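You operate a simulated robot arm through the tools that you are given. There is no shell and no other tool.

The job below is to be done with a simulated two-armed robot. You get a single attempt, and the scene is never put back.

JOB
Check the disc with the green top under side light: clear to stock, bloom to hold.
Fine: switch the viewer off afterwards; the other discs stay. Where these are worked on the way, their far stop is far enough and under half their travel is too little: blue switch marked viewer.

Only the result counts: the job must be done as asked and must still hold three seconds after the hand-in. Knocking over, shifting, dropping, spilling or breaking anything else fails it.

ROBOT AND FRAMES
Two 7-joint arms with two-finger grippers on one trunk that stands fixed in place. Base frame: the origin is at the foot of the trunk, x ahead of it, y to its left, z up. Lengths are in cm, angles in rad, forces in N, time in s.
The left shoulder is at [5.1, 17.5, 117.7], the right one opposite. With the tool pointing down near the work surface each hand reaches from about 24 to 86 cm from the base axis, measured 20 degrees to its own side. Payload 2.94 kg a hand.
Tool frame (each hand has its own): the origin (TCP) lies between the finger pads and is the grasp point; the fingertips stand 3 cm ahead of it; z points along the fingers, y is the line along which they close. The gripper opens to 13.8 cm; its body begins 10.9 cm behind the TCP.
Orientation is told as [roll, pitch, yaw] about the base's x, y, z axes, in that order, counted from this pose: with the fingers straight down and closing along the base's y, the tool's x points along the base's -x, its y along +y and its z along -z.

CONTROLS
- The arms move only by the tool nudge_tool. It takes "left_deltas", "right_deltas" or both (then of equal length, played together; a hand with none holds still); each is one flat list of numbers, 7 for each row, row after row: the shift along the base's x, y, z in cm, then the turn, a rotation vector about the base's x, y, z in degrees, then the finger opening in cm, from 0 to 13.8. In form: [tx, ty, tz, ax, ay, az, hand, tx, ty, tz, ax, ay, az, hand, ...]. A call has 1 to 20 rows; each row shifts and turns the commanded pose from where the row before left it. A row lasts 0.2 s, in which the tool goes at most 5 cm and 0.15 rad; a call with a longer step from one row to the next is refused whole, and so is a gripper value outside its range. A pose out of reach is approached as far as the arm can. The call stops where the force on the tool passes 40 N (or 10 N more than at its start, if that is more) or the arm is blocked; 0.2 s more then pass. Each finger travels about 4.5 cm/s and halts on what it meets, pressing with about 29 N; the grip force reading is that of the motor and also rises with nothing between the fingers. The clock runs only during rows and for 0.2 s after the last one: add rows that do not move to give the fingers time. The reply holds the time, the measured pose of the TCP, the force on the tool along the base axes, the opening and the grip force, in the units named above and with some noise, with the torque about the TCP (base axes, N m) and any sound that the robot's microphone picked up.
- Cameras (640 x 400 px; columns grow to the right, rows downward): "scene" is now at [11.87, 3.23, 164.38]; the picture's right is [0.56, -0.83, 0.00], its down [-0.62, -0.42, -0.66] and it looks along [0.55, 0.37, -0.75] (base axes); focal length 372 px, centre (320, 200). "left" rides on the left gripper at [7.1, -1.9, -14.6] in its tool frame; the picture's right is [0.26, 0.96, 0.00], its down [-0.85, 0.23, -0.48] and it looks along [-0.46, 0.12, 0.88] (tool axes); focal length 280 px, centre (320, 200). "right" rides on the right gripper at [7.1, 1.9, -14.6] in its tool frame; the picture's right is [-0.26, 0.96, 0.00], its down [-0.85, -0.23, -0.48] and it looks along [-0.46, -0.12, 0.88] (tool axes); focal length 280 px, centre (320, 200). There is no depth. A picture from a camera that has moved, and an enlarged one, comes with that camera's place and axes in the base frame and with its lens. The place of the scene camera against the robot may be out by one fixed shift of up to 2.5 cm in any direction.
- snapshot(camera): a new picture of that camera. It takes no simulated time.
- move_column(by): moves the trunk up (or, below 0, down) by that many cm; the arms and the scene camera ride with it, the base frame stays. It gives what a move gives, with no picture.
- turn_head(pan, tilt): turns the head with the scene camera to pan (to the left, within 2.094 rad either way) and tilt (down, from -0.506 to 1.204), counted from straight ahead of the robot (the tilt from the chest, where the trunk bows). It gives what a move gives.
- enlarge(camera, box): a new picture of the part [left, top, right, bottom] of that camera's present view, enlarged. It takes no simulated time.
- job_done(): hands the job in; it is judged then, once.

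Nothing tells you positions but the pictures and the camera data. Unless the task says otherwise, let go and move clear before handing in.

The tools are called as a command line: name --argument value ..., lists and objects as JSON in quotes. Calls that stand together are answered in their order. nudge_tool: Moves the arms, as the interface text tells. Its arguments: {"type":"object","properties":{"left_deltas":{"type":"array"},"right_deltas":{"type":"array"}},"required":[]} The other tools are called the same way: move_column (by) moves the trunk up or down; turn_head (pan, tilt) turns the head that bears the scene camera; snapshot (camera) takes a picture; enlarge (camera, box) takes an enlarged picture of a part of a camera's view; job_done () hands the job in.

At the start:

```text
time: 0.0
left_eef_pos: [48.91, 51.05, 117.75]
left_orientation: [0.0, 0.001, 0.001]
left_contact_force: [-0.5, -0.8, 0.5]
left_torque: [0.01, 0.0, 0.02]
left_width: 13.77
left_grasp_force: 0.1
right_eef_pos: [50.2, 8.74, 113.42]
right_orientation: [-0.002, 0.002, 0.002]
right_contact_force: [0.2, 0.1, 0.2]
right_torque: [0.02, 0.04, 0.0]
right_width: 13.79
right_grasp_force: 0.1
trunk travel left (down, up): [-35.0, 38.4]
head pan, tilt (commanded): [0.593, 0.85]
```

scene: 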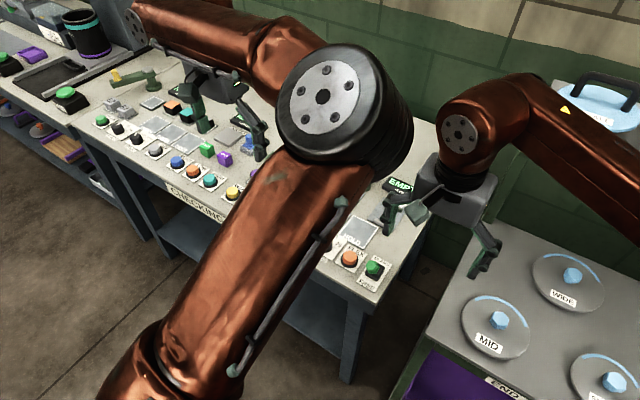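
right: 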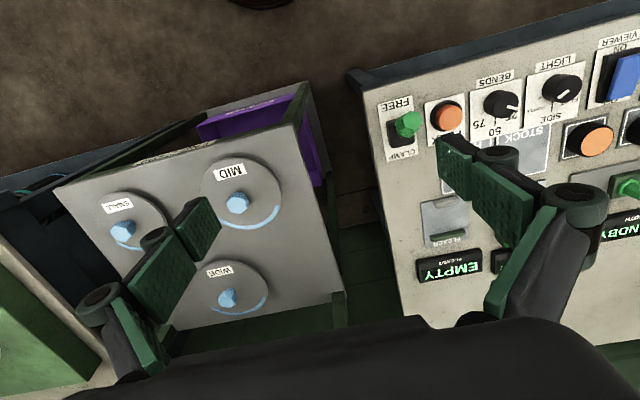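
left: 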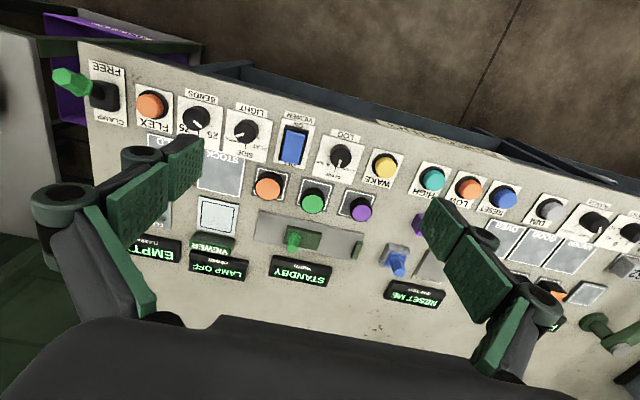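

I see a checking bench with many controls (a viewer switch, light knob, trays), and a stand with discs on the right. I'll look closer with all cameras before moving.

enlarge --camera "left" --box '[60, 40, 380, 300]'

enlarge --camera "left" --box '[360, 120, 640, 360]'

enlarge --camera "right" --box '[340, 0, 640, 300]'

enlarge --camera "scene" --box '[0, 0, 300, 240]'

```text
1.54 times, centred on (220, 170) of left
camera zoom: at [41.84, 49.12, 132.28], right [-0.26, 0.96, 0.0], down [0.85, 0.23, 0.48], along [0.46, 0.12, -0.88], focal length 431 px, centre (474, 246)
```

zoom: 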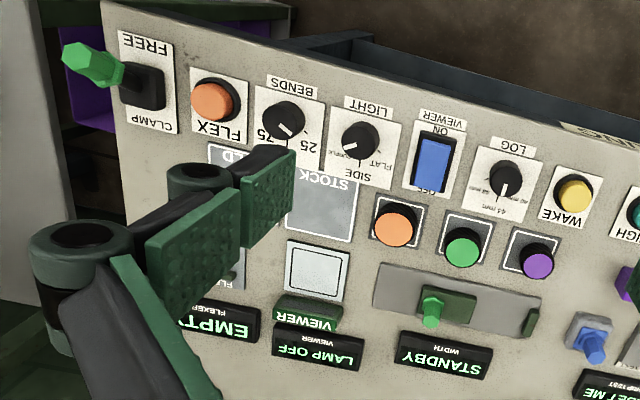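

```text
1.67 times, centred on (500, 240) of left
camera zoom: at [41.84, 49.12, 132.28], right [-0.26, 0.96, 0.0], down [0.85, 0.23, 0.48], along [0.46, 0.12, -0.88], focal length 467 px, centre (20, 133)
```

zoom: 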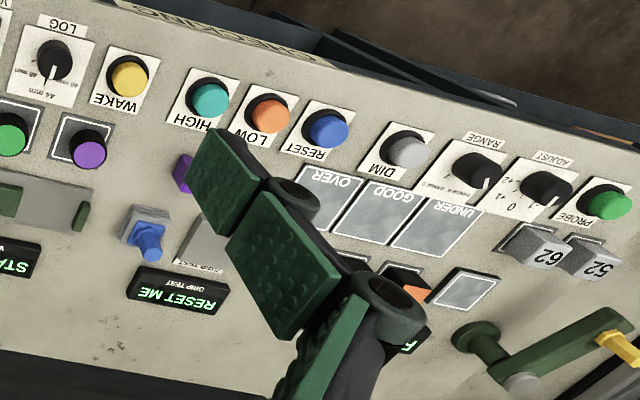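

```text
1.33 times, centred on (490, 150) of right
camera zoom: at [43.29, 10.78, 127.93], right [0.26, 0.97, 0.0], down [0.85, -0.23, 0.47], along [0.46, -0.12, -0.88], focal length 374 px, centre (93, 267)
```

zoom: 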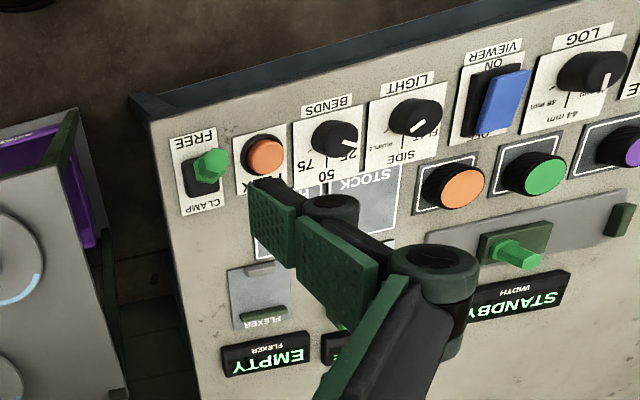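

```text
1.67 times, centred on (150, 120) of scene
camera zoom: at [11.87, 3.23, 164.38], right [0.56, -0.83, 0.0], down [-0.62, -0.42, -0.66], along [0.55, 0.37, -0.75], focal length 620 px, centre (603, 333)
```

zoom: 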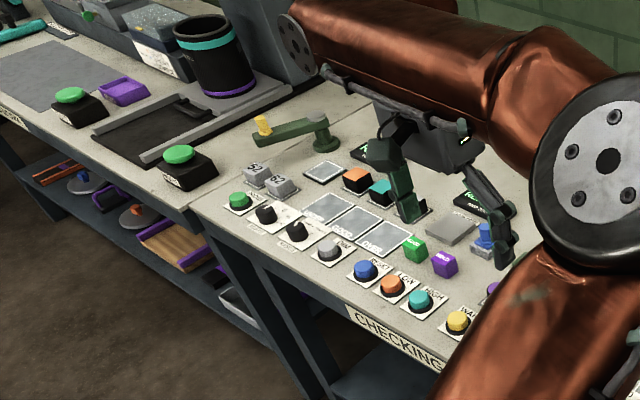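

The bench has three discs (orange, green, purple) beside a sliding gauge, a white viewer plate, STOCK/HOLD areas, a LIGHT knob and a blue VIEWER switch. I'll zoom in further on these for exact details.

enlarge --camera "left" --box '[200, 90, 320, 180]'

enlarge --camera "left" --box '[180, 160, 380, 300]'

enlarge --camera "right" --box '[480, 30, 640, 140]'

enlarge --camera "right" --box '[380, 120, 640, 290]'

```text
4.44 times, centred on (260, 135) of left
camera zoom: at [41.84, 49.12, 132.28], right [-0.26, 0.96, 0.0], down [0.85, 0.23, 0.48], along [0.46, 0.12, -0.88], focal length 1246 px, centre (587, 489)
```

zoom: 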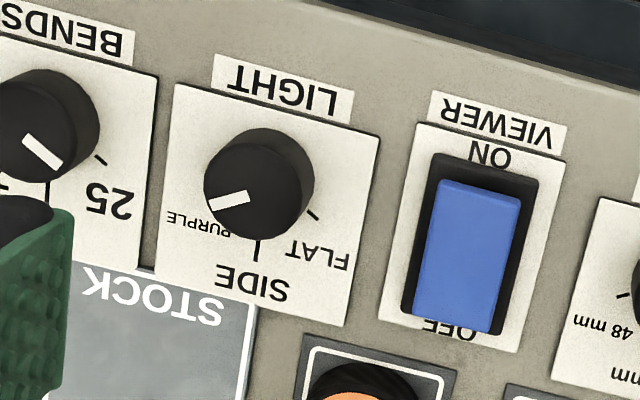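

```text
2.86 times, centred on (280, 230) of left
camera zoom: at [41.84, 49.12, 132.28], right [-0.26, 0.96, 0.0], down [0.85, 0.23, 0.48], along [0.46, 0.12, -0.88], focal length 801 px, centre (434, 114)
```

zoom: 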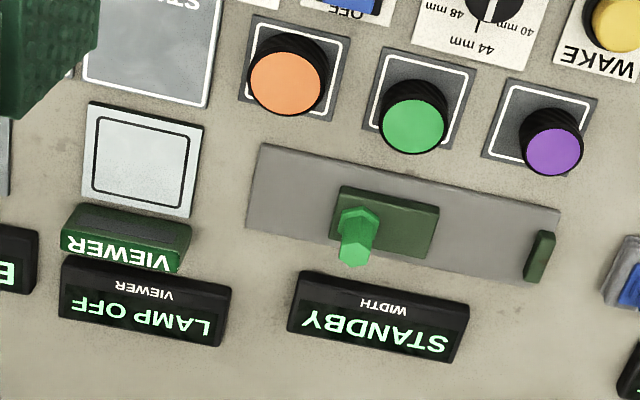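

```text
3.64 times, centred on (560, 85) of right
camera zoom: at [43.29, 10.78, 127.93], right [0.26, 0.97, 0.0], down [0.85, -0.23, 0.47], along [0.46, -0.12, -0.88], focal length 1020 px, centre (-553, 618)
```

zoom: 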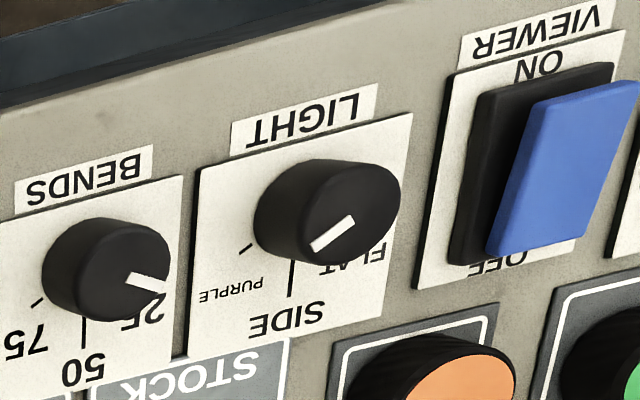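

```text
2.35 times, centred on (510, 205) of right
camera zoom: at [43.29, 10.78, 127.93], right [0.26, 0.97, 0.0], down [0.85, -0.23, 0.47], along [0.46, -0.12, -0.88], focal length 660 px, centre (-127, 188)
```

zoom: 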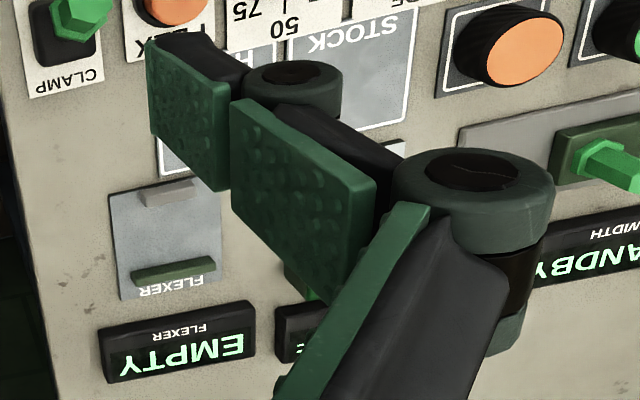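

Pointer of the LIGHT knob looks to be at PURPLE, with SIDE straight ahead (+x); the viewer switch is OFF and its ON end is toward the robot. I'll move the right arm well clear to the right and take new pictures.

nudge_tool --right_deltas '[0, -5, 0, 0, 0, 0, 13.8, 0, -5, 0, 0, 0, 0, 13.8, 0, -5, 0, 0, 0, 0, 13.8, 0, -5, 0, 0, 0, 0, 13.8, 0, -5, 0, 0, 0, 0, 13.8, 0, -5, 0, 0, 0, 0, 13.8, 0, -5, 0, 0, 0, 0, 13.8]'

turn_head --pan 0.65 --tilt 0.75

snapshot --camera "scene"

```text
time: 1.6
left_eef_pos: [48.88, 50.76, 117.83]
left_orientation: [0.003, 0.0, 0.0]
left_contact_force: [0.0, -0.8, -0.2]
left_torque: [0.07, -0.01, -0.01]
left_width: 13.79
left_grasp_force: 0.0
right_eef_pos: [50.18, -26.34, 113.07]
right_orientation: [0.001, 0.0, 0.001]
right_contact_force: [-0.3, 0.2, -0.7]
right_torque: [0.02, -0.02, -0.03]
right_width: 13.8
right_grasp_force: 0.1
trunk travel left (down, up): [-35.0, 38.4]
head pan, tilt (commanded): [0.593, 0.85]
```

```text
time: 2.3
left_eef_pos: [48.88, 51.21, 117.6]
left_orientation: [0.0, 0.001, -0.001]
left_contact_force: [0.9, 0.7, 1.0]
left_torque: [-0.02, 0.0, 0.03]
left_width: 13.79
left_grasp_force: 0.1
right_eef_pos: [50.22, -26.09, 112.93]
right_orientation: [-0.001, 0.001, 0.004]
right_contact_force: [-0.6, -0.4, 0.4]
right_torque: [-0.04, -0.01, 0.03]
right_width: 13.79
right_grasp_force: 0.0
trunk travel left (down, up): [-35.0, 38.4]
head pan, tilt (commanded): [0.649, 0.75]
```

```text
taken
camera scene: at [12.0, 3.89, 165.18], right [0.6, -0.8, 0.0], down [-0.54, -0.41, -0.73], along [0.58, 0.44, -0.68], focal length 372 px, centre (320, 200)
```

scene: 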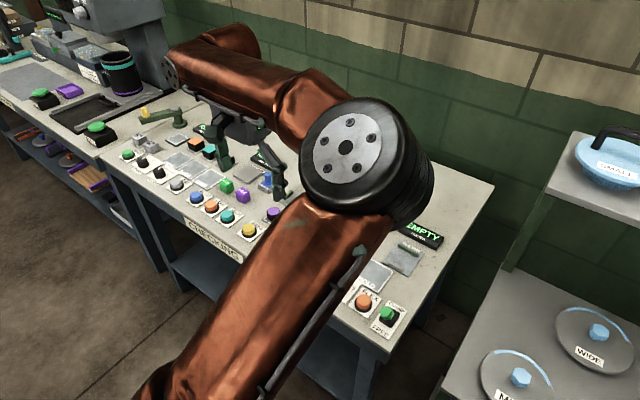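

The right arm is clear. The left elbow blocks the head camera, so I'll survey with the left wrist camera centred on the viewer section.

nudge_tool --left_deltas '[0, -4, 0, 0, 0, 0, 13.8, 0, -4, 0, 0, 0, 0, 13.8, 0, 0, 0, 0, 0, 0, 13.8]'

snapshot --camera "left"

enlarge --camera "left" --box '[180, 60, 340, 160]'

enlarge --camera "left" --box '[300, 80, 460, 180]'

enlarge --camera "left" --box '[180, 140, 340, 240]'

enlarge --camera "left" --box '[300, 160, 460, 260]'

```text
time: 3.1
left_eef_pos: [48.83, 43.07, 117.57]
left_orientation: [-0.001, 0.0, 0.001]
left_contact_force: [0.0, 0.6, 0.4]
left_torque: [-0.03, -0.04, 0.03]
left_width: 13.78
left_grasp_force: 0.1
right_eef_pos: [50.31, -26.01, 113.12]
right_orientation: [0.001, 0.002, 0.002]
right_contact_force: [-0.7, 1.0, -0.1]
right_torque: [-0.03, -0.01, -0.01]
right_width: 13.79
right_grasp_force: 0.1
trunk travel left (down, up): [-35.0, 38.4]
head pan, tilt (commanded): [0.649, 0.75]
```

```text
taken
camera left: at [41.75, 41.24, 132.08], right [-0.26, 0.96, 0.0], down [0.85, 0.23, 0.48], along [0.46, 0.12, -0.88], focal length 280 px, centre (320, 200)
```

left: 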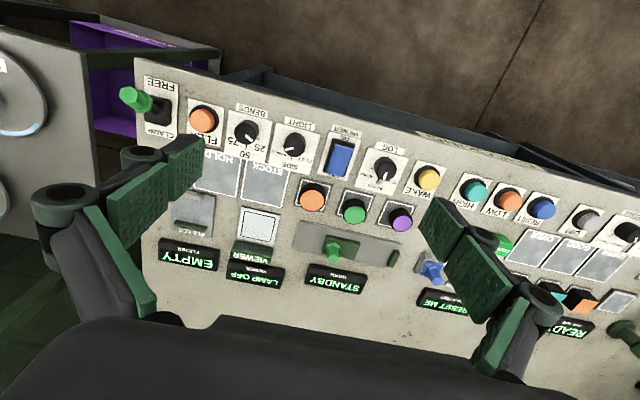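

```text
4.00 times, centred on (260, 110) of left
camera zoom: at [41.75, 41.24, 132.08], right [-0.26, 0.96, 0.0], down [0.85, 0.23, 0.48], along [0.46, 0.12, -0.88], focal length 1122 px, centre (560, 560)
```

zoom: 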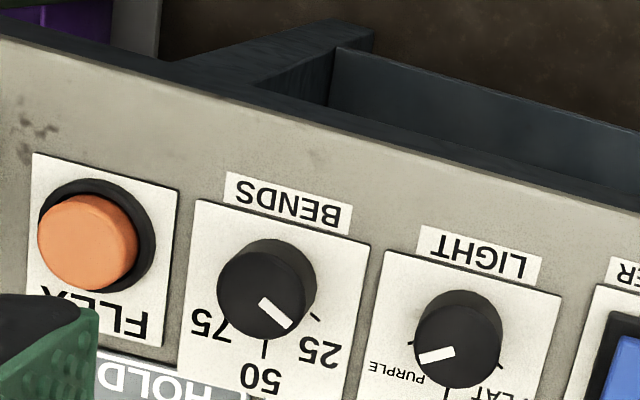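

```text
4.00 times, centred on (380, 130) of left
camera zoom: at [41.75, 41.24, 132.08], right [-0.26, 0.96, 0.0], down [0.85, 0.23, 0.48], along [0.46, 0.12, -0.88], focal length 1122 px, centre (80, 480)
```

zoom: 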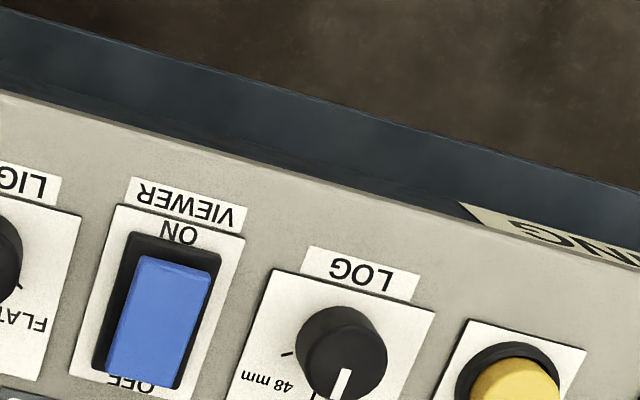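

```text
4.00 times, centred on (260, 190) of left
camera zoom: at [41.75, 41.24, 132.08], right [-0.26, 0.96, 0.0], down [0.85, 0.23, 0.48], along [0.46, 0.12, -0.88], focal length 1122 px, centre (560, 240)
```

zoom: 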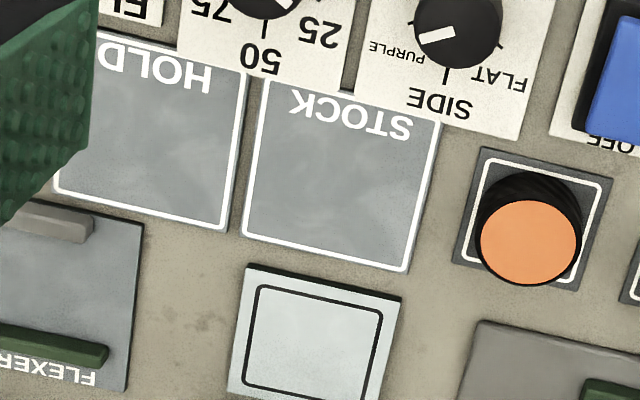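

```text
4.00 times, centred on (380, 210) of left
camera zoom: at [41.75, 41.24, 132.08], right [-0.26, 0.96, 0.0], down [0.85, 0.23, 0.48], along [0.46, 0.12, -0.88], focal length 1122 px, centre (80, 160)
```

zoom: 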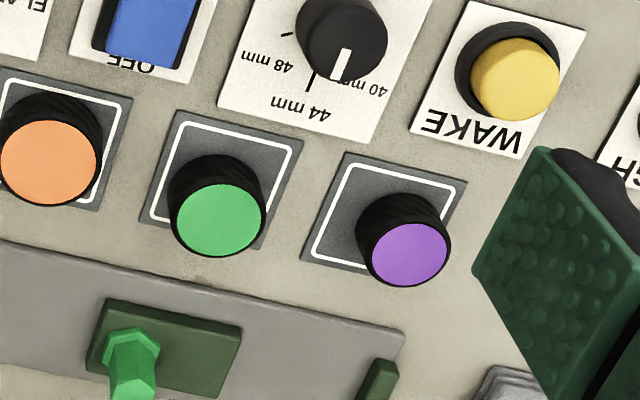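

I now have consistent triangulation: green disc top at about (66.2, 54.2, 88.4), LIGHT knob (56.3, 40.8, 88.8), rocker ON end about (54.5, 48.6, 88.5), bench top about z 86. Next I close the left fingers and hover over the rocker's ON end.

nudge_tool --left_deltas '[3, 2.75, -2, 0, 0, 0, 0, 2.9, 2.75, -3, 0, 0, 0, 0, 0, 0, -4.2, 0, 0, 0, 0, 0, 0, -4.2, 0, 0, 0, 0, 0, 0, -4.2, 0, 0, 0, 0, 0, 0, -4.1, 0, 0, 0, 0, 0, 0, 0, 0, 0, 0, 0, 0, 0, 0, 0, 0, 0, 0]'

snapshot --camera "left"

snapshot --camera "scene"

```text
time: 4.9
left_eef_pos: [54.83, 48.33, 96.28]
left_orientation: [0.0, -0.002, -0.001]
left_contact_force: [-1.0, 0.7, -0.7]
left_torque: [-0.02, 0.0, -0.01]
left_width: 0.0
left_grasp_force: 23.5
right_eef_pos: [50.36, -26.23, 112.93]
right_orientation: [0.0, 0.002, 0.003]
right_contact_force: [-0.4, -0.2, 0.2]
right_torque: [0.0, 0.04, 0.03]
right_width: 13.82
right_grasp_force: 0.0
trunk travel left (down, up): [-35.0, 38.4]
head pan, tilt (commanded): [0.649, 0.75]
```

```text
taken
camera left: at [47.83, 46.49, 110.84], right [-0.26, 0.96, 0.0], down [0.85, 0.23, 0.48], along [0.46, 0.12, -0.88], focal length 280 px, centre (320, 200)
```

left: 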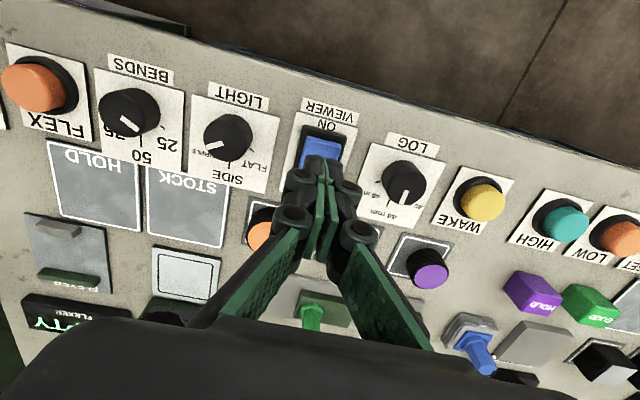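

```text
taken
camera scene: at [12.03, 3.86, 165.18], right [0.6, -0.8, 0.0], down [-0.54, -0.41, -0.73], along [0.58, 0.44, -0.68], focal length 372 px, centre (320, 200)
```

scene: 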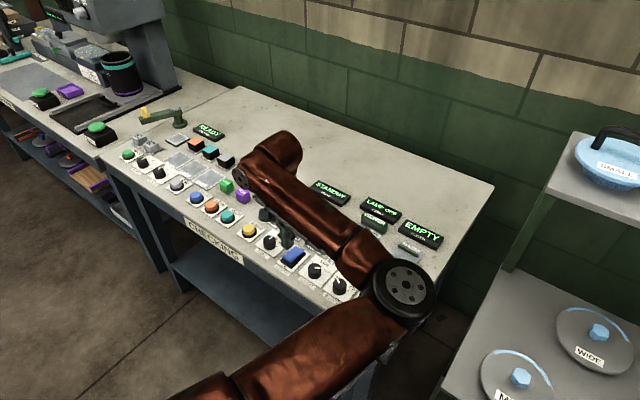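

The displays (STANDBY, LAMP OFF, EMPTY) are visible from the head camera. I check the fingertip alignment with the rocker.

enlarge --camera "left" --box '[260, 90, 400, 200]'

enlarge --camera "scene" --box '[220, 170, 460, 320]'

```text
3.64 times, centred on (330, 145) of left
camera zoom: at [47.83, 46.49, 110.84], right [-0.26, 0.96, 0.0], down [0.85, 0.23, 0.48], along [0.46, 0.12, -0.88], focal length 1020 px, centre (284, 400)
```

zoom: 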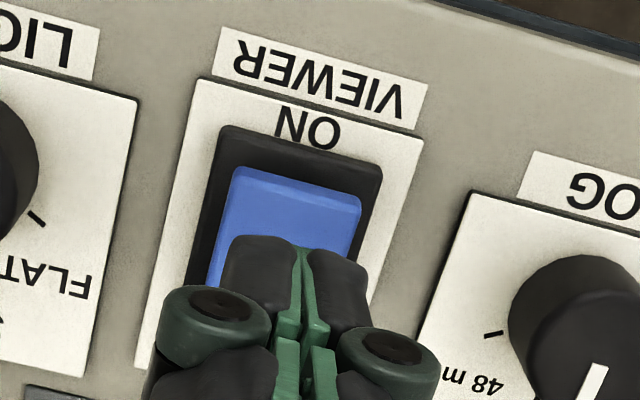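

```text
2.67 times, centred on (340, 245) of scene
camera zoom: at [12.03, 3.86, 165.18], right [0.6, -0.8, 0.0], down [-0.54, -0.41, -0.73], along [0.58, 0.44, -0.68], focal length 993 px, centre (267, 80)
```

zoom: 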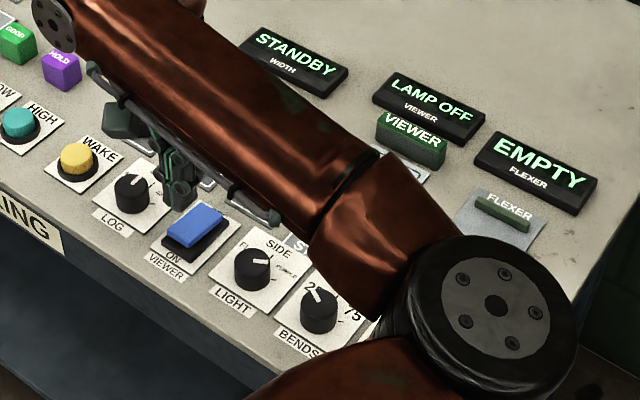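

Fingertips are aligned about 0.7 cm inside the ON edge. I shift slightly toward the edge and press down gently in small steps.

nudge_tool --left_deltas '[-0.3, 0.1, -2, 0, 0, 0, 0, 0, 0, -2, 0, 0, 0, 0, 0, 0, -0.3, 0, 0, 0, 0, 0, 0, -0.3, 0, 0, 0, 0, 0, 0, -0.3, 0, 0, 0, 0, 0, 0, -0.3, 0, 0, 0, 0, 0, 0, -0.3, 0, 0, 0, 0]'

enlarge --camera "scene" --box '[220, 170, 460, 320]'

```text
time: 6.5
left_eef_pos: [54.46, 48.71, 90.93]
left_orientation: [0.005, -0.006, -0.001]
left_contact_force: [0.6, 0.4, 24.0]
left_torque: [0.0, -0.28, 0.07]
left_width: 0.62
left_grasp_force: 28.3
right_eef_pos: [50.13, -26.32, 113.03]
right_orientation: [0.002, 0.001, 0.001]
right_contact_force: [-0.5, 0.0, 0.1]
right_torque: [0.0, -0.01, 0.0]
right_width: 13.79
right_grasp_force: 0.1
trunk travel left (down, up): [-35.0, 38.4]
head pan, tilt (commanded): [0.649, 0.75]
```

```text
2.67 times, centred on (340, 245) of scene
camera zoom: at [11.74, 3.62, 165.25], right [0.6, -0.8, 0.0], down [-0.54, -0.41, -0.73], along [0.58, 0.44, -0.68], focal length 993 px, centre (267, 80)
```

zoom: 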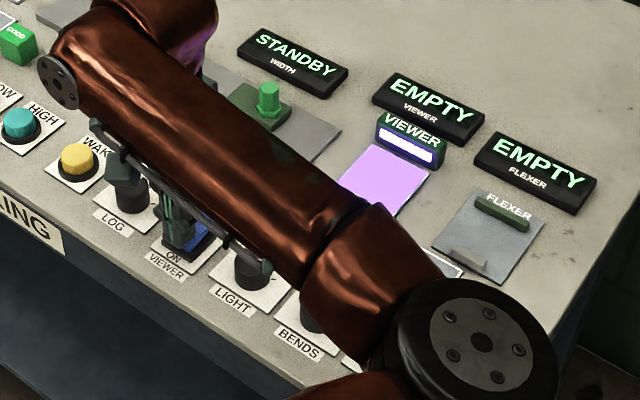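

The rocker is on: viewer plate is lit purple and its display reads EMPTY. Now I raise, and go to the LIGHT knob with the hand pre-turned -30°, opened to about 6.5 cm.

nudge_tool --left_deltas '[0, 0, 4, 0, 0, 0, 0.5, 0, 0, 4, 0, 0, 0, 2, 0.9, -4, 0, 0, 0, -7.5, 6.5, 0.9, -3.8, 0, 0, 0, -7.5, 6.5, 0, 0, 0, 0, 0, -7.5, 6.5, 0, 0, 0, 0, 0, -7.5, 6.5, 0, 0, 0, 0, 0, 0, 6.5]'

snapshot --camera "left"

snapshot --camera "scene"

```text
time: 8.1
left_eef_pos: [56.44, 40.79, 98.35]
left_orientation: [0.002, 0.0, -0.525]
left_contact_force: [-0.9, 0.1, -0.2]
left_torque: [-0.02, -0.01, 0.0]
left_width: 6.48
left_grasp_force: 0.0
right_eef_pos: [50.28, -26.07, 113.09]
right_orientation: [-0.002, 0.003, 0.002]
right_contact_force: [0.0, 0.3, 0.4]
right_torque: [0.02, 0.0, 0.01]
right_width: 13.81
right_grasp_force: 0.0
trunk travel left (down, up): [-35.0, 38.4]
head pan, tilt (commanded): [0.649, 0.75]
```

```text
taken
camera left: at [49.25, 42.63, 113.11], right [0.26, 0.97, 0.0], down [0.85, -0.23, 0.48], along [0.46, -0.12, -0.88], focal length 280 px, centre (320, 200)
```

left: 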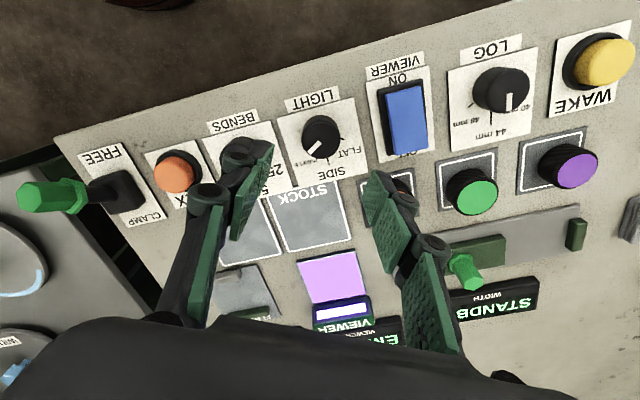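

```text
taken
camera scene: at [12.01, 3.86, 165.18], right [0.6, -0.8, 0.0], down [-0.54, -0.41, -0.73], along [0.58, 0.44, -0.68], focal length 372 px, centre (320, 200)
```

scene: 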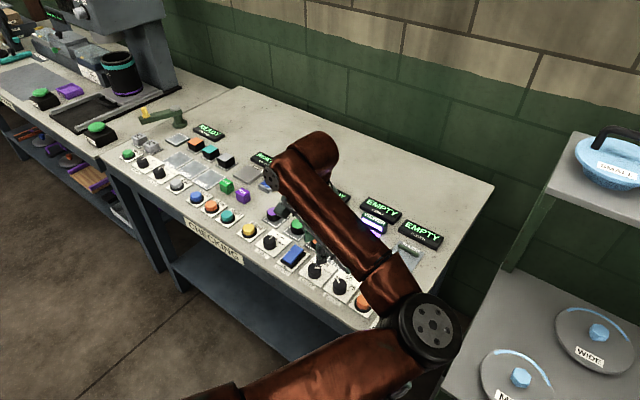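

The knob appears nearly centred below the hand. I zoom to refine.

enlarge --camera "left" --box '[270, 90, 370, 190]'

```text
4.00 times, centred on (320, 140) of left
camera zoom: at [49.25, 42.63, 113.11], right [0.26, 0.97, 0.0], down [0.85, -0.23, 0.48], along [0.46, -0.12, -0.88], focal length 1122 px, centre (320, 440)
```

zoom: 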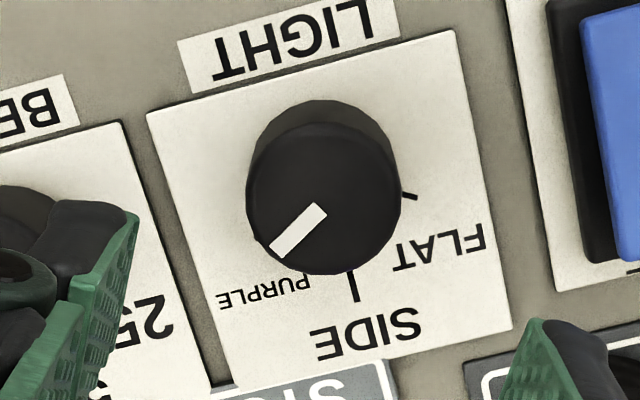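

The knob top is centred within 0.2 cm; pointer is at -60° (PURPLE), SIDE at 0°. I lower, grip, and turn +60°.

nudge_tool --left_deltas '[-0.2, 0.12, -4.2, 0, 0, 0, 6.5, 0, 0, -4.1, 0, 0, 0, 6.5, 0, 0, 0, 0, 0, 0, 2.5, 0, 0, 0, 0, 0, 0, 2.5, 0, 0, 0, 0, 0, 0, 2.5, 0, 0, 0, 0, 0, 0, 2.5]'

snapshot --camera "left"

```text
time: 9.5
left_eef_pos: [56.27, 40.78, 90.29]
left_orientation: [0.002, 0.001, -0.521]
left_contact_force: [4.3, 6.2, 1.6]
left_torque: [0.28, -0.24, 0.0]
left_width: 3.42
left_grasp_force: 44.9
right_eef_pos: [50.33, -26.15, 113.08]
right_orientation: [0.002, 0.002, 0.001]
right_contact_force: [-0.5, -0.2, 0.3]
right_torque: [0.02, -0.02, 0.02]
right_width: 13.8
right_grasp_force: 0.1
trunk travel left (down, up): [-35.0, 38.4]
head pan, tilt (commanded): [0.649, 0.75]
```

```text
taken
camera left: at [49.12, 42.68, 104.92], right [0.25, 0.97, 0.0], down [0.85, -0.22, 0.48], along [0.46, -0.12, -0.88], focal length 280 px, centre (320, 200)
```

left: 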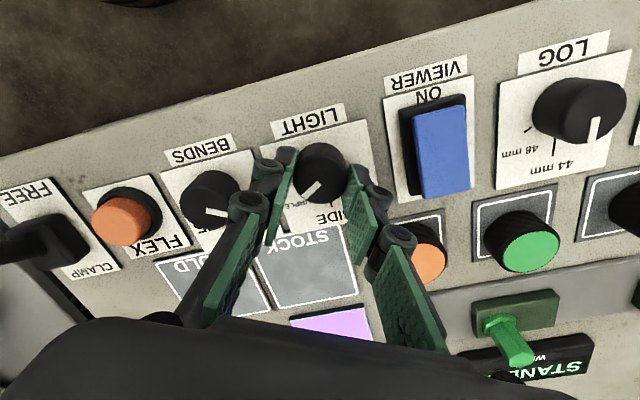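

Gripped on the knob (3.4 cm). Now turning it +60°.

nudge_tool --left_deltas '[0.05, 0.09, 0, 0, 0, 7.5, 2.5, 0, 0, 0, 0, 0, 7.5, 2.5, 0, 0, 0, 0, 0, 7.5, 2.5, 0, 0, 0, 0, 0, 7.5, 2.5, 0, 0, 0, 0, 0, 7.5, 2.5, 0, 0, 0, 0, 0, 7.5, 2.5, 0, 0, 0, 0, 0, 7.5, 2.5, 0, 0, 0, 0, 0, 7.5, 2.5, 0, 0, 0, 0, 0, 0, 2.5]'

snapshot --camera "left"

snapshot --camera "scene"

```text
time: 11.5
left_eef_pos: [56.28, 40.88, 90.26]
left_orientation: [0.0, 0.0, 0.523]
left_contact_force: [5.7, -5.5, 13.6]
left_torque: [0.18, -0.82, 0.01]
left_width: 3.42
left_grasp_force: 45.1
right_eef_pos: [50.32, -26.38, 113.01]
right_orientation: [0.001, 0.0, 0.003]
right_contact_force: [-0.7, 0.4, -0.5]
right_torque: [-0.01, 0.0, -0.01]
right_width: 13.77
right_grasp_force: 0.1
trunk travel left (down, up): [-35.0, 38.4]
head pan, tilt (commanded): [0.649, 0.75]
```

```text
taken
camera left: at [51.04, 35.68, 104.9], right [-0.71, 0.7, 0.0], down [0.62, 0.62, 0.48], along [0.34, 0.34, -0.88], focal length 280 px, centre (320, 200)
```

left: 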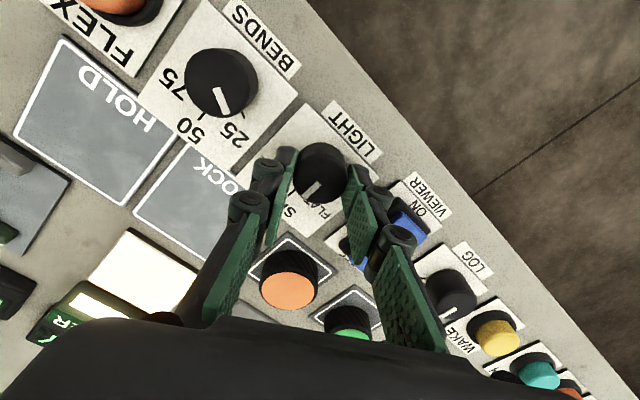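

```text
taken
camera scene: at [11.94, 3.62, 165.2], right [0.6, -0.8, 0.0], down [-0.54, -0.41, -0.73], along [0.58, 0.44, -0.68], focal length 372 px, centre (320, 200)
```

scene: 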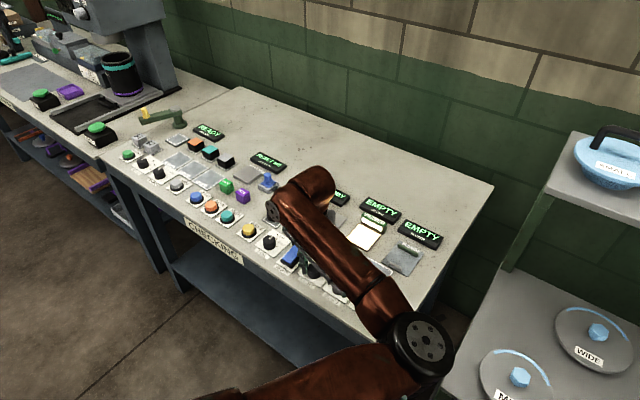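

The light is now white/warm. I release, rise and check the pointer against SIDE.

nudge_tool --left_deltas '[0, 0, 0, 0, 0, 0, 6.5, 0, 0, 0, 0, 0, 0, 6.5, 0, 0, 0, 0, 0, 0, 6.5, 0, 0, 4, 0, 0, 0, 6.5, 0, 0, 4.5, 0, 0, 0, 6.5, 0, 0, 0, 0, 0, 0, 6.5]'

snapshot --camera "left"

enlarge --camera "left" --box '[260, 80, 400, 180]'

enlarge --camera "scene" --box '[260, 150, 460, 300]'

```text
time: 12.9
left_eef_pos: [56.2, 40.94, 98.66]
left_orientation: [-0.001, 0.002, 0.525]
left_contact_force: [0.3, -0.4, 0.5]
left_torque: [0.0, 0.02, 0.02]
left_width: 6.51
left_grasp_force: 0.0
right_eef_pos: [50.31, -26.15, 112.98]
right_orientation: [0.0, 0.003, 0.001]
right_contact_force: [0.1, -0.2, 0.1]
right_torque: [-0.01, -0.02, 0.0]
right_width: 13.79
right_grasp_force: 0.0
trunk travel left (down, up): [-35.0, 38.4]
head pan, tilt (commanded): [0.649, 0.75]
```

```text
taken
camera left: at [50.92, 35.71, 113.29], right [-0.71, 0.7, 0.0], down [0.62, 0.62, 0.48], along [0.33, 0.34, -0.88], focal length 280 px, centre (320, 200)
```

left: 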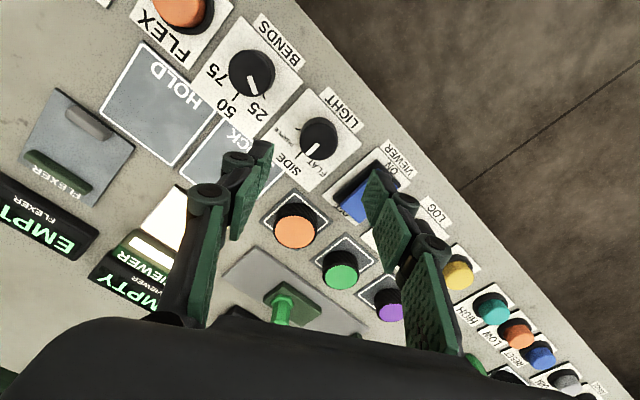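

```text
4.00 times, centred on (330, 130) of left
camera zoom: at [50.92, 35.71, 113.29], right [-0.71, 0.7, 0.0], down [0.62, 0.62, 0.48], along [0.33, 0.34, -0.88], focal length 1122 px, centre (280, 480)
```

zoom: 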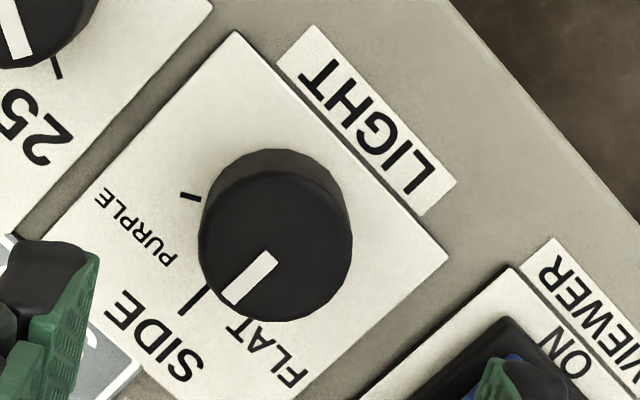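

```text
2.67 times, centred on (360, 225) of scene
camera zoom: at [12.04, 3.81, 165.17], right [0.6, -0.8, 0.0], down [-0.54, -0.41, -0.73], along [0.58, 0.44, -0.68], focal length 993 px, centre (213, 133)
```

zoom: 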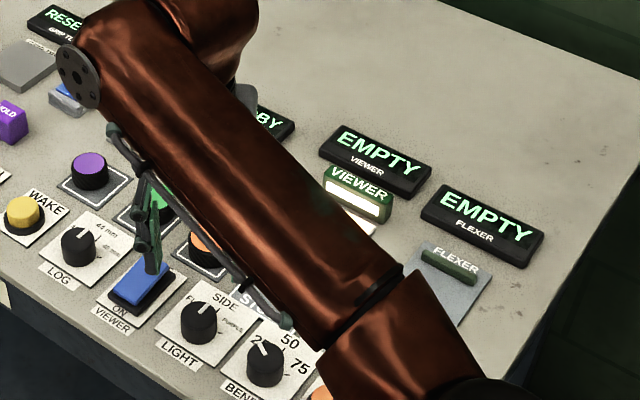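

The pointer is now on SIDE and the lamp is lit. Next I move over the green disc with the hand straight and opening 6 cm.

nudge_tool --left_deltas '[2.5, 3.3, 0, 0, 0, -7.5, 6.0, 2.5, 3.3, 0, 0, 0, -7.5, 6.0, 2.5, 3.3, 0, 0, 0, -7.5, 6.0, 2.5, 3.4, 0, 0, 0, -7.5, 6.0, 0, 0, 0, 0, 0, 0, 6.0]'

snapshot --camera "left"

enlarge --camera "left" --box '[240, 80, 400, 200]'

```text
time: 14.1
left_eef_pos: [66.0, 54.13, 98.66]
left_orientation: [0.002, 0.0, -0.001]
left_contact_force: [-0.1, -0.5, 1.0]
left_torque: [0.02, -0.01, -0.01]
left_width: 6.02
left_grasp_force: 0.1
right_eef_pos: [50.3, -26.28, 113.08]
right_orientation: [0.002, 0.001, 0.001]
right_contact_force: [0.1, -0.2, -0.6]
right_torque: [0.04, 0.0, 0.0]
right_width: 13.8
right_grasp_force: 0.0
trunk travel left (down, up): [-35.0, 38.4]
head pan, tilt (commanded): [0.649, 0.75]
```

```text
taken
camera left: at [58.91, 52.22, 113.24], right [-0.26, 0.97, 0.0], down [0.85, 0.23, 0.48], along [0.46, 0.12, -0.88], focal length 280 px, centre (320, 200)
```

left: 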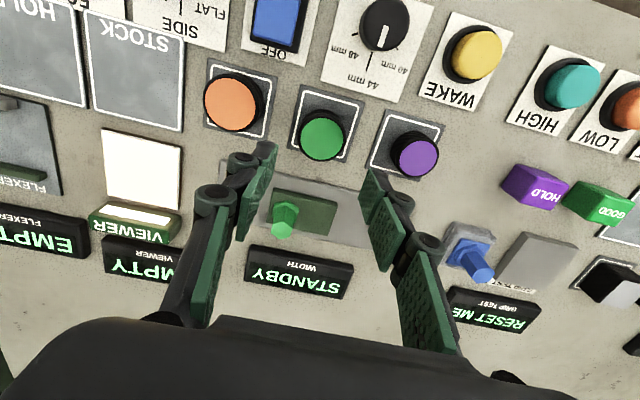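

```text
3.33 times, centred on (320, 140) of left
camera zoom: at [58.91, 52.22, 113.24], right [-0.26, 0.97, 0.0], down [0.85, 0.23, 0.48], along [0.46, 0.12, -0.88], focal length 935 px, centre (320, 400)
```

zoom: 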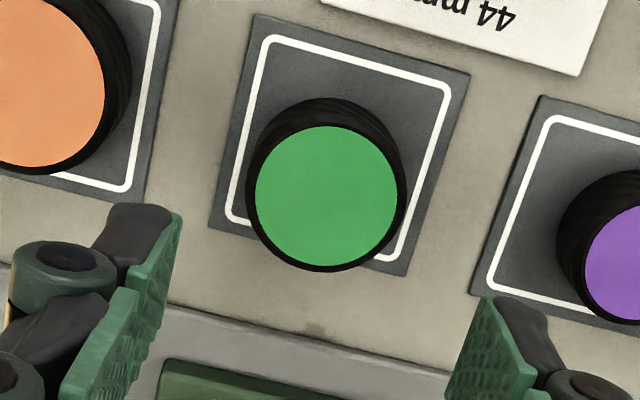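

The green disc is centred below the hand within 0.2 cm. I lower around it and close gently.

nudge_tool --left_deltas '[-0.04, 0.15, -4.3, 0, 0, 0, 6.0, 0, 0, -4.3, 0, 0, 0, 6.0, 0, 0, 0, 0, 0, 0, 3.5, 0, 0, 0, 0, 0, 0, 3.5, 0, 0, 0, 0, 0, 0, 3.5, 0, 0, 0, 0, 0, 0, 3.5]'

snapshot --camera "left"

```text
time: 15.5
left_eef_pos: [65.93, 54.34, 89.99]
left_orientation: [0.001, -0.001, -0.001]
left_contact_force: [-0.6, -0.3, 0.6]
left_torque: [-0.01, -0.01, -0.05]
left_width: 4.26
left_grasp_force: 28.8
right_eef_pos: [50.24, -26.19, 113.05]
right_orientation: [0.0, 0.0, 0.003]
right_contact_force: [0.7, -0.4, -0.1]
right_torque: [0.01, -0.04, 0.01]
right_width: 13.81
right_grasp_force: 0.0
trunk travel left (down, up): [-35.0, 38.4]
head pan, tilt (commanded): [0.649, 0.75]
```

```text
taken
camera left: at [58.9, 52.42, 104.65], right [-0.26, 0.96, 0.0], down [0.85, 0.23, 0.48], along [0.46, 0.12, -0.88], focal length 280 px, centre (320, 200)
```

left: 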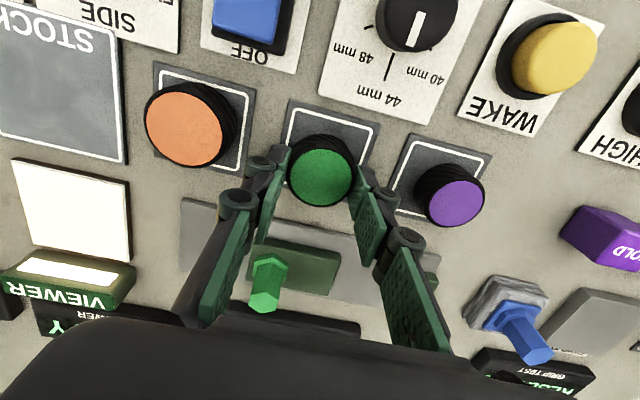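

The green disc is held (4.26 cm). I lift it straight up 10 cm and carry it above the viewer plate, about (74.4, 37.4).

nudge_tool --left_deltas '[0, 0, 2, 0, 0, 0, 3.5, 0, 0, 4, 0, 0, 0, 3.5, 0, 0, 4, 0, 0, 0, 3.5, 2.1, -4.25, 0, 0, 0, 0, 3.5, 2.1, -4.25, 0, 0, 0, 0, 3.5, 2.1, -4.25, 0, 0, 0, 0, 3.5, 2.1, -4.2, 0, 0, 0, 0, 3.5, 0, 0, 0, 0, 0, 0, 3.5]'

snapshot --camera "left"

snapshot --camera "scene"

```text
time: 17.3
left_eef_pos: [74.71, 37.36, 100.16]
left_orientation: [0.0, -0.001, 0.001]
left_contact_force: [-1.2, 0.4, 0.3]
left_torque: [-0.05, -0.03, 0.0]
left_width: 4.27
left_grasp_force: 29.1
right_eef_pos: [50.22, -26.02, 112.91]
right_orientation: [0.0, 0.001, 0.001]
right_contact_force: [-0.9, 0.4, 0.1]
right_torque: [-0.03, 0.0, 0.0]
right_width: 13.81
right_grasp_force: 0.0
trunk travel left (down, up): [-35.0, 38.4]
head pan, tilt (commanded): [0.649, 0.75]
```

```text
taken
camera left: at [67.55, 35.58, 114.87], right [-0.26, 0.96, 0.0], down [0.85, 0.23, 0.48], along [0.46, 0.12, -0.88], focal length 280 px, centre (320, 200)
```

left: 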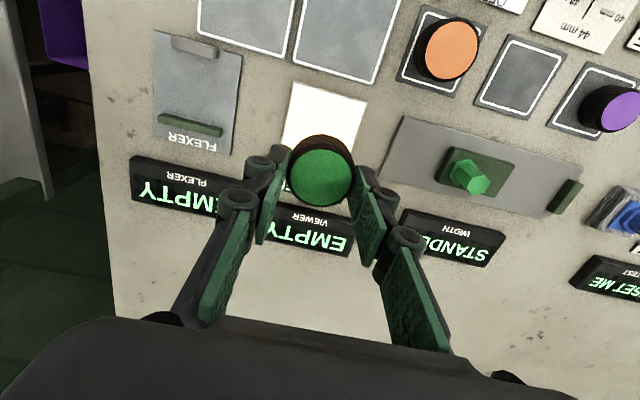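

```text
taken
camera scene: at [11.96, 3.94, 165.18], right [0.61, -0.8, 0.0], down [-0.54, -0.41, -0.73], along [0.58, 0.44, -0.68], focal length 372 px, centre (320, 200)
```

scene: 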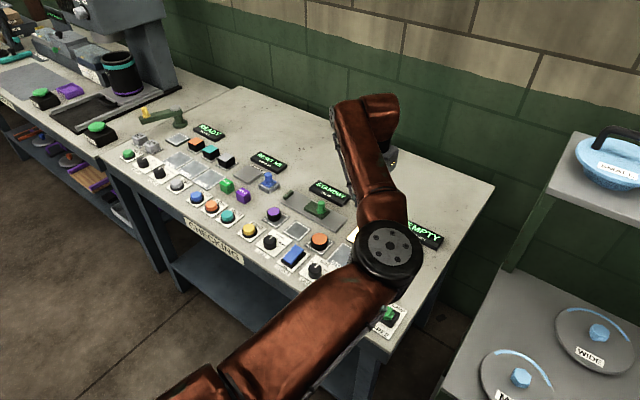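

The plate spans y 33.8–41.0, x 70.8–78; I'm centred over it. I lower most of the way, then in small steps.

nudge_tool --left_deltas '[-0.1, 0, -4.5, 0, 0, 0, 3.5, 0, 0, -4.0, 0, 0, 0, 3.5, 0, 0, -0.5, 0, 0, 0, 3.5, 0, 0, -0.25, 0, 0, 0, 3.5, 0, 0, 0, 0, 0, 0, 3.5]'

snapshot --camera "left"

snapshot --camera "scene"

```text
time: 18.5
left_eef_pos: [74.48, 37.41, 90.87]
left_orientation: [0.0, 0.002, 0.0]
left_contact_force: [-0.2, 0.3, -0.1]
left_torque: [0.02, 0.01, 0.01]
left_width: 4.26
left_grasp_force: 29.1
right_eef_pos: [50.24, -26.17, 113.05]
right_orientation: [0.001, 0.002, 0.001]
right_contact_force: [0.4, -0.3, -0.1]
right_torque: [0.01, 0.0, -0.02]
right_width: 13.82
right_grasp_force: 0.1
trunk travel left (down, up): [-35.0, 38.4]
head pan, tilt (commanded): [0.649, 0.75]
```

```text
taken
camera left: at [67.32, 35.48, 105.55], right [-0.26, 0.96, 0.0], down [0.85, 0.23, 0.48], along [0.46, 0.12, -0.88], focal length 280 px, centre (320, 200)
```

left: 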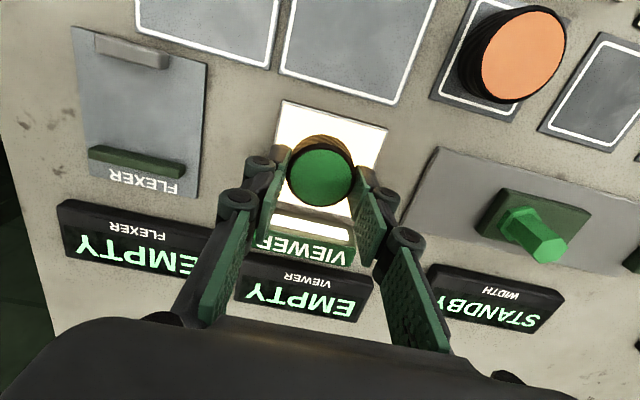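

```text
taken
camera scene: at [11.99, 3.82, 165.19], right [0.6, -0.8, 0.0], down [-0.54, -0.41, -0.73], along [0.58, 0.44, -0.68], focal length 372 px, centre (320, 200)
```

scene: 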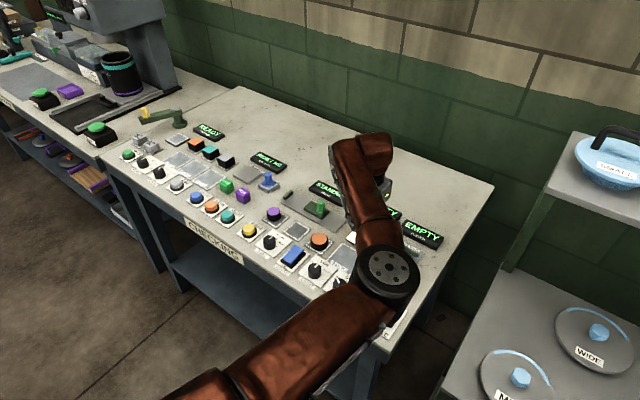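

Still no contact at z ≈ 90.8. I lower in small steps until contact shows.

nudge_tool --left_deltas '[0, 0, -0.15, 0, 0, 0, 3.5, 0, 0, -0.15, 0, 0, 0, 3.5, 0, 0, -0.1, 0, 0, 0, 3.5, 0, 0, 0, 0, 0, 0, 3.5]'

```text
time: 19.5
left_eef_pos: [74.35, 37.29, 90.42]
left_orientation: [0.002, -0.001, 0.0]
left_contact_force: [-0.6, 0.7, -0.8]
left_torque: [-0.01, 0.0, -0.01]
left_width: 4.25
left_grasp_force: 29.2
right_eef_pos: [50.24, -26.2, 113.02]
right_orientation: [-0.001, 0.0, 0.002]
right_contact_force: [-0.4, -0.7, 1.7]
right_torque: [0.0, 0.02, 0.0]
right_width: 13.8
right_grasp_force: 0.0
trunk travel left (down, up): [-35.0, 38.4]
head pan, tilt (commanded): [0.649, 0.75]
```

nudge_tool --left_deltas '[0, 0, -0.1, 0, 0, 0, 3.5, 0, 0, -0.1, 0, 0, 0, 3.5, 0, 0, -0.1, 0, 0, 0, 3.5, 0, 0, 0, 0, 0, 0, 3.5]'

snapshot --camera "left"

```text
time: 20.5
left_eef_pos: [74.39, 37.44, 90.35]
left_orientation: [0.004, -0.003, 0.001]
left_contact_force: [-2.0, -2.4, 11.0]
left_torque: [-0.08, 0.14, 0.03]
left_width: 4.28
left_grasp_force: 28.8
right_eef_pos: [50.22, -26.28, 113.04]
right_orientation: [0.001, 0.0, 0.002]
right_contact_force: [0.1, 0.0, -0.3]
right_torque: [-0.01, 0.01, -0.02]
right_width: 13.75
right_grasp_force: 0.0
trunk travel left (down, up): [-35.0, 38.4]
head pan, tilt (commanded): [0.649, 0.75]
```

```text
taken
camera left: at [67.24, 35.5, 104.99], right [-0.26, 0.96, 0.0], down [0.85, 0.23, 0.48], along [0.46, 0.13, -0.88], focal length 280 px, centre (320, 200)
```

left: 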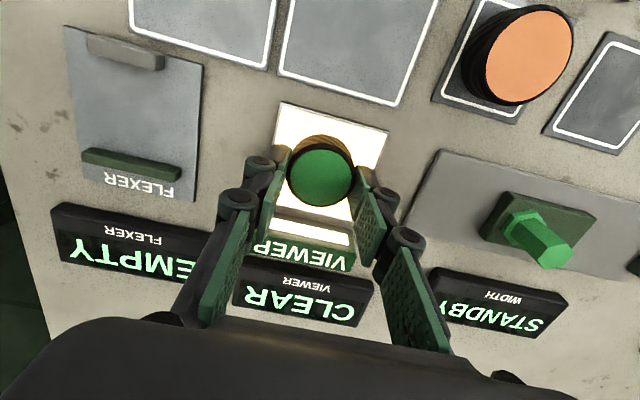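

Contact made, and the viewer reads CLEAR while I still hold the disc. I ease off, release, rise and read it properly with the disc resting freely.

nudge_tool --left_deltas '[0, 0, 0.15, 0, 0, 0, 3.5, 0, 0, 0, 0, 0, 0, 6.2, 0, 0, 0, 0, 0, 0, 6.2, 0, 0, 0, 0, 0, 0, 6.2, 0, 0, 4, 0, 0, 0, 6.2, 0, 0, 4.5, 0, 0, 0, 6.2, 0, 0, 0, 0, 0, 0, 6.2, 0, 0, 0, 0, 0, 0, 6.2, 0, 0, 0, 0, 0, 0, 6.2, 0, 0, 0, 0, 0, 0, 6.2, 0, 0, 0, 0, 0, 0, 6.2]'

snapshot --camera "left"

enlarge --camera "left" --box '[220, 60, 420, 260]'

enlarge --camera "scene" --box '[240, 170, 460, 320]'

```text
time: 22.9
left_eef_pos: [74.68, 37.3, 98.77]
left_orientation: [0.001, 0.0, 0.0]
left_contact_force: [0.5, -0.3, 0.3]
left_torque: [-0.01, -0.01, 0.01]
left_width: 6.19
left_grasp_force: 0.0
right_eef_pos: [50.23, -26.13, 113.03]
right_orientation: [-0.001, 0.002, 0.002]
right_contact_force: [0.7, 0.4, 1.0]
right_torque: [0.02, 0.02, -0.02]
right_width: 13.81
right_grasp_force: 0.0
trunk travel left (down, up): [-35.0, 38.4]
head pan, tilt (commanded): [0.649, 0.75]
```

```text
taken
camera left: at [67.52, 35.39, 113.47], right [-0.26, 0.96, 0.0], down [0.85, 0.23, 0.48], along [0.46, 0.13, -0.88], focal length 280 px, centre (320, 200)
```

left: 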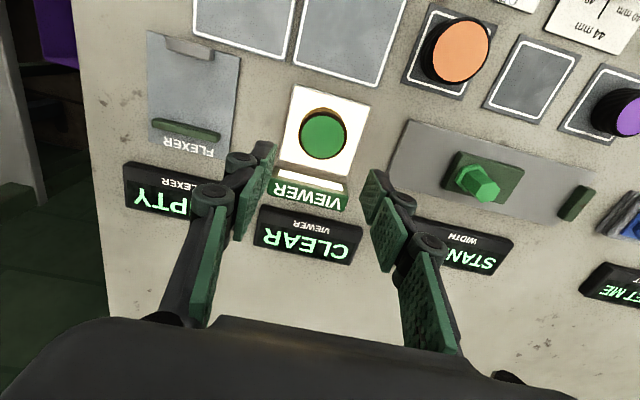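

```text
2.00 times, centred on (320, 160) of left
camera zoom: at [67.52, 35.39, 113.47], right [-0.26, 0.96, 0.0], down [0.85, 0.23, 0.48], along [0.46, 0.13, -0.88], focal length 561 px, centre (320, 280)
```

zoom: 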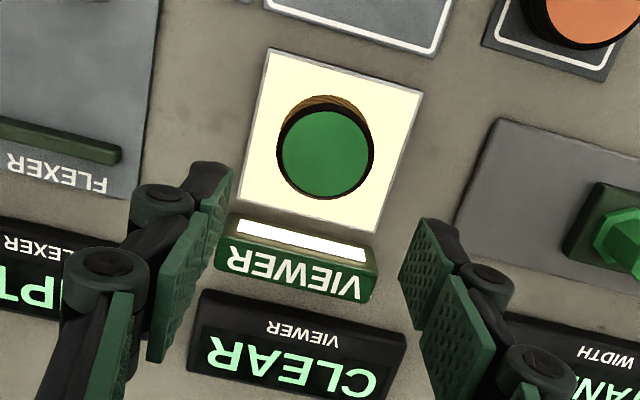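

```text
2.67 times, centred on (350, 245) of scene
camera zoom: at [12.01, 3.82, 165.18], right [0.6, -0.8, 0.0], down [-0.54, -0.41, -0.73], along [0.58, 0.44, -0.68], focal length 993 px, centre (240, 80)
```

zoom: 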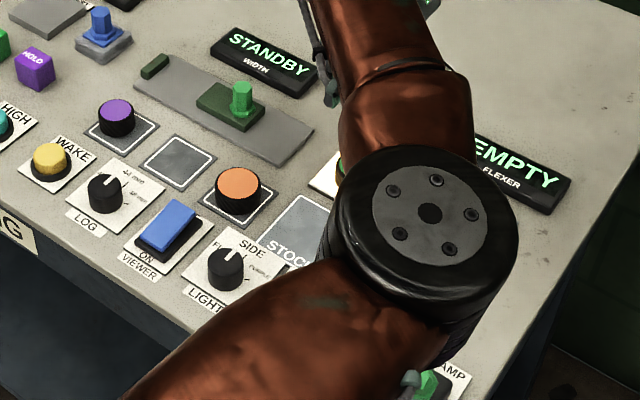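

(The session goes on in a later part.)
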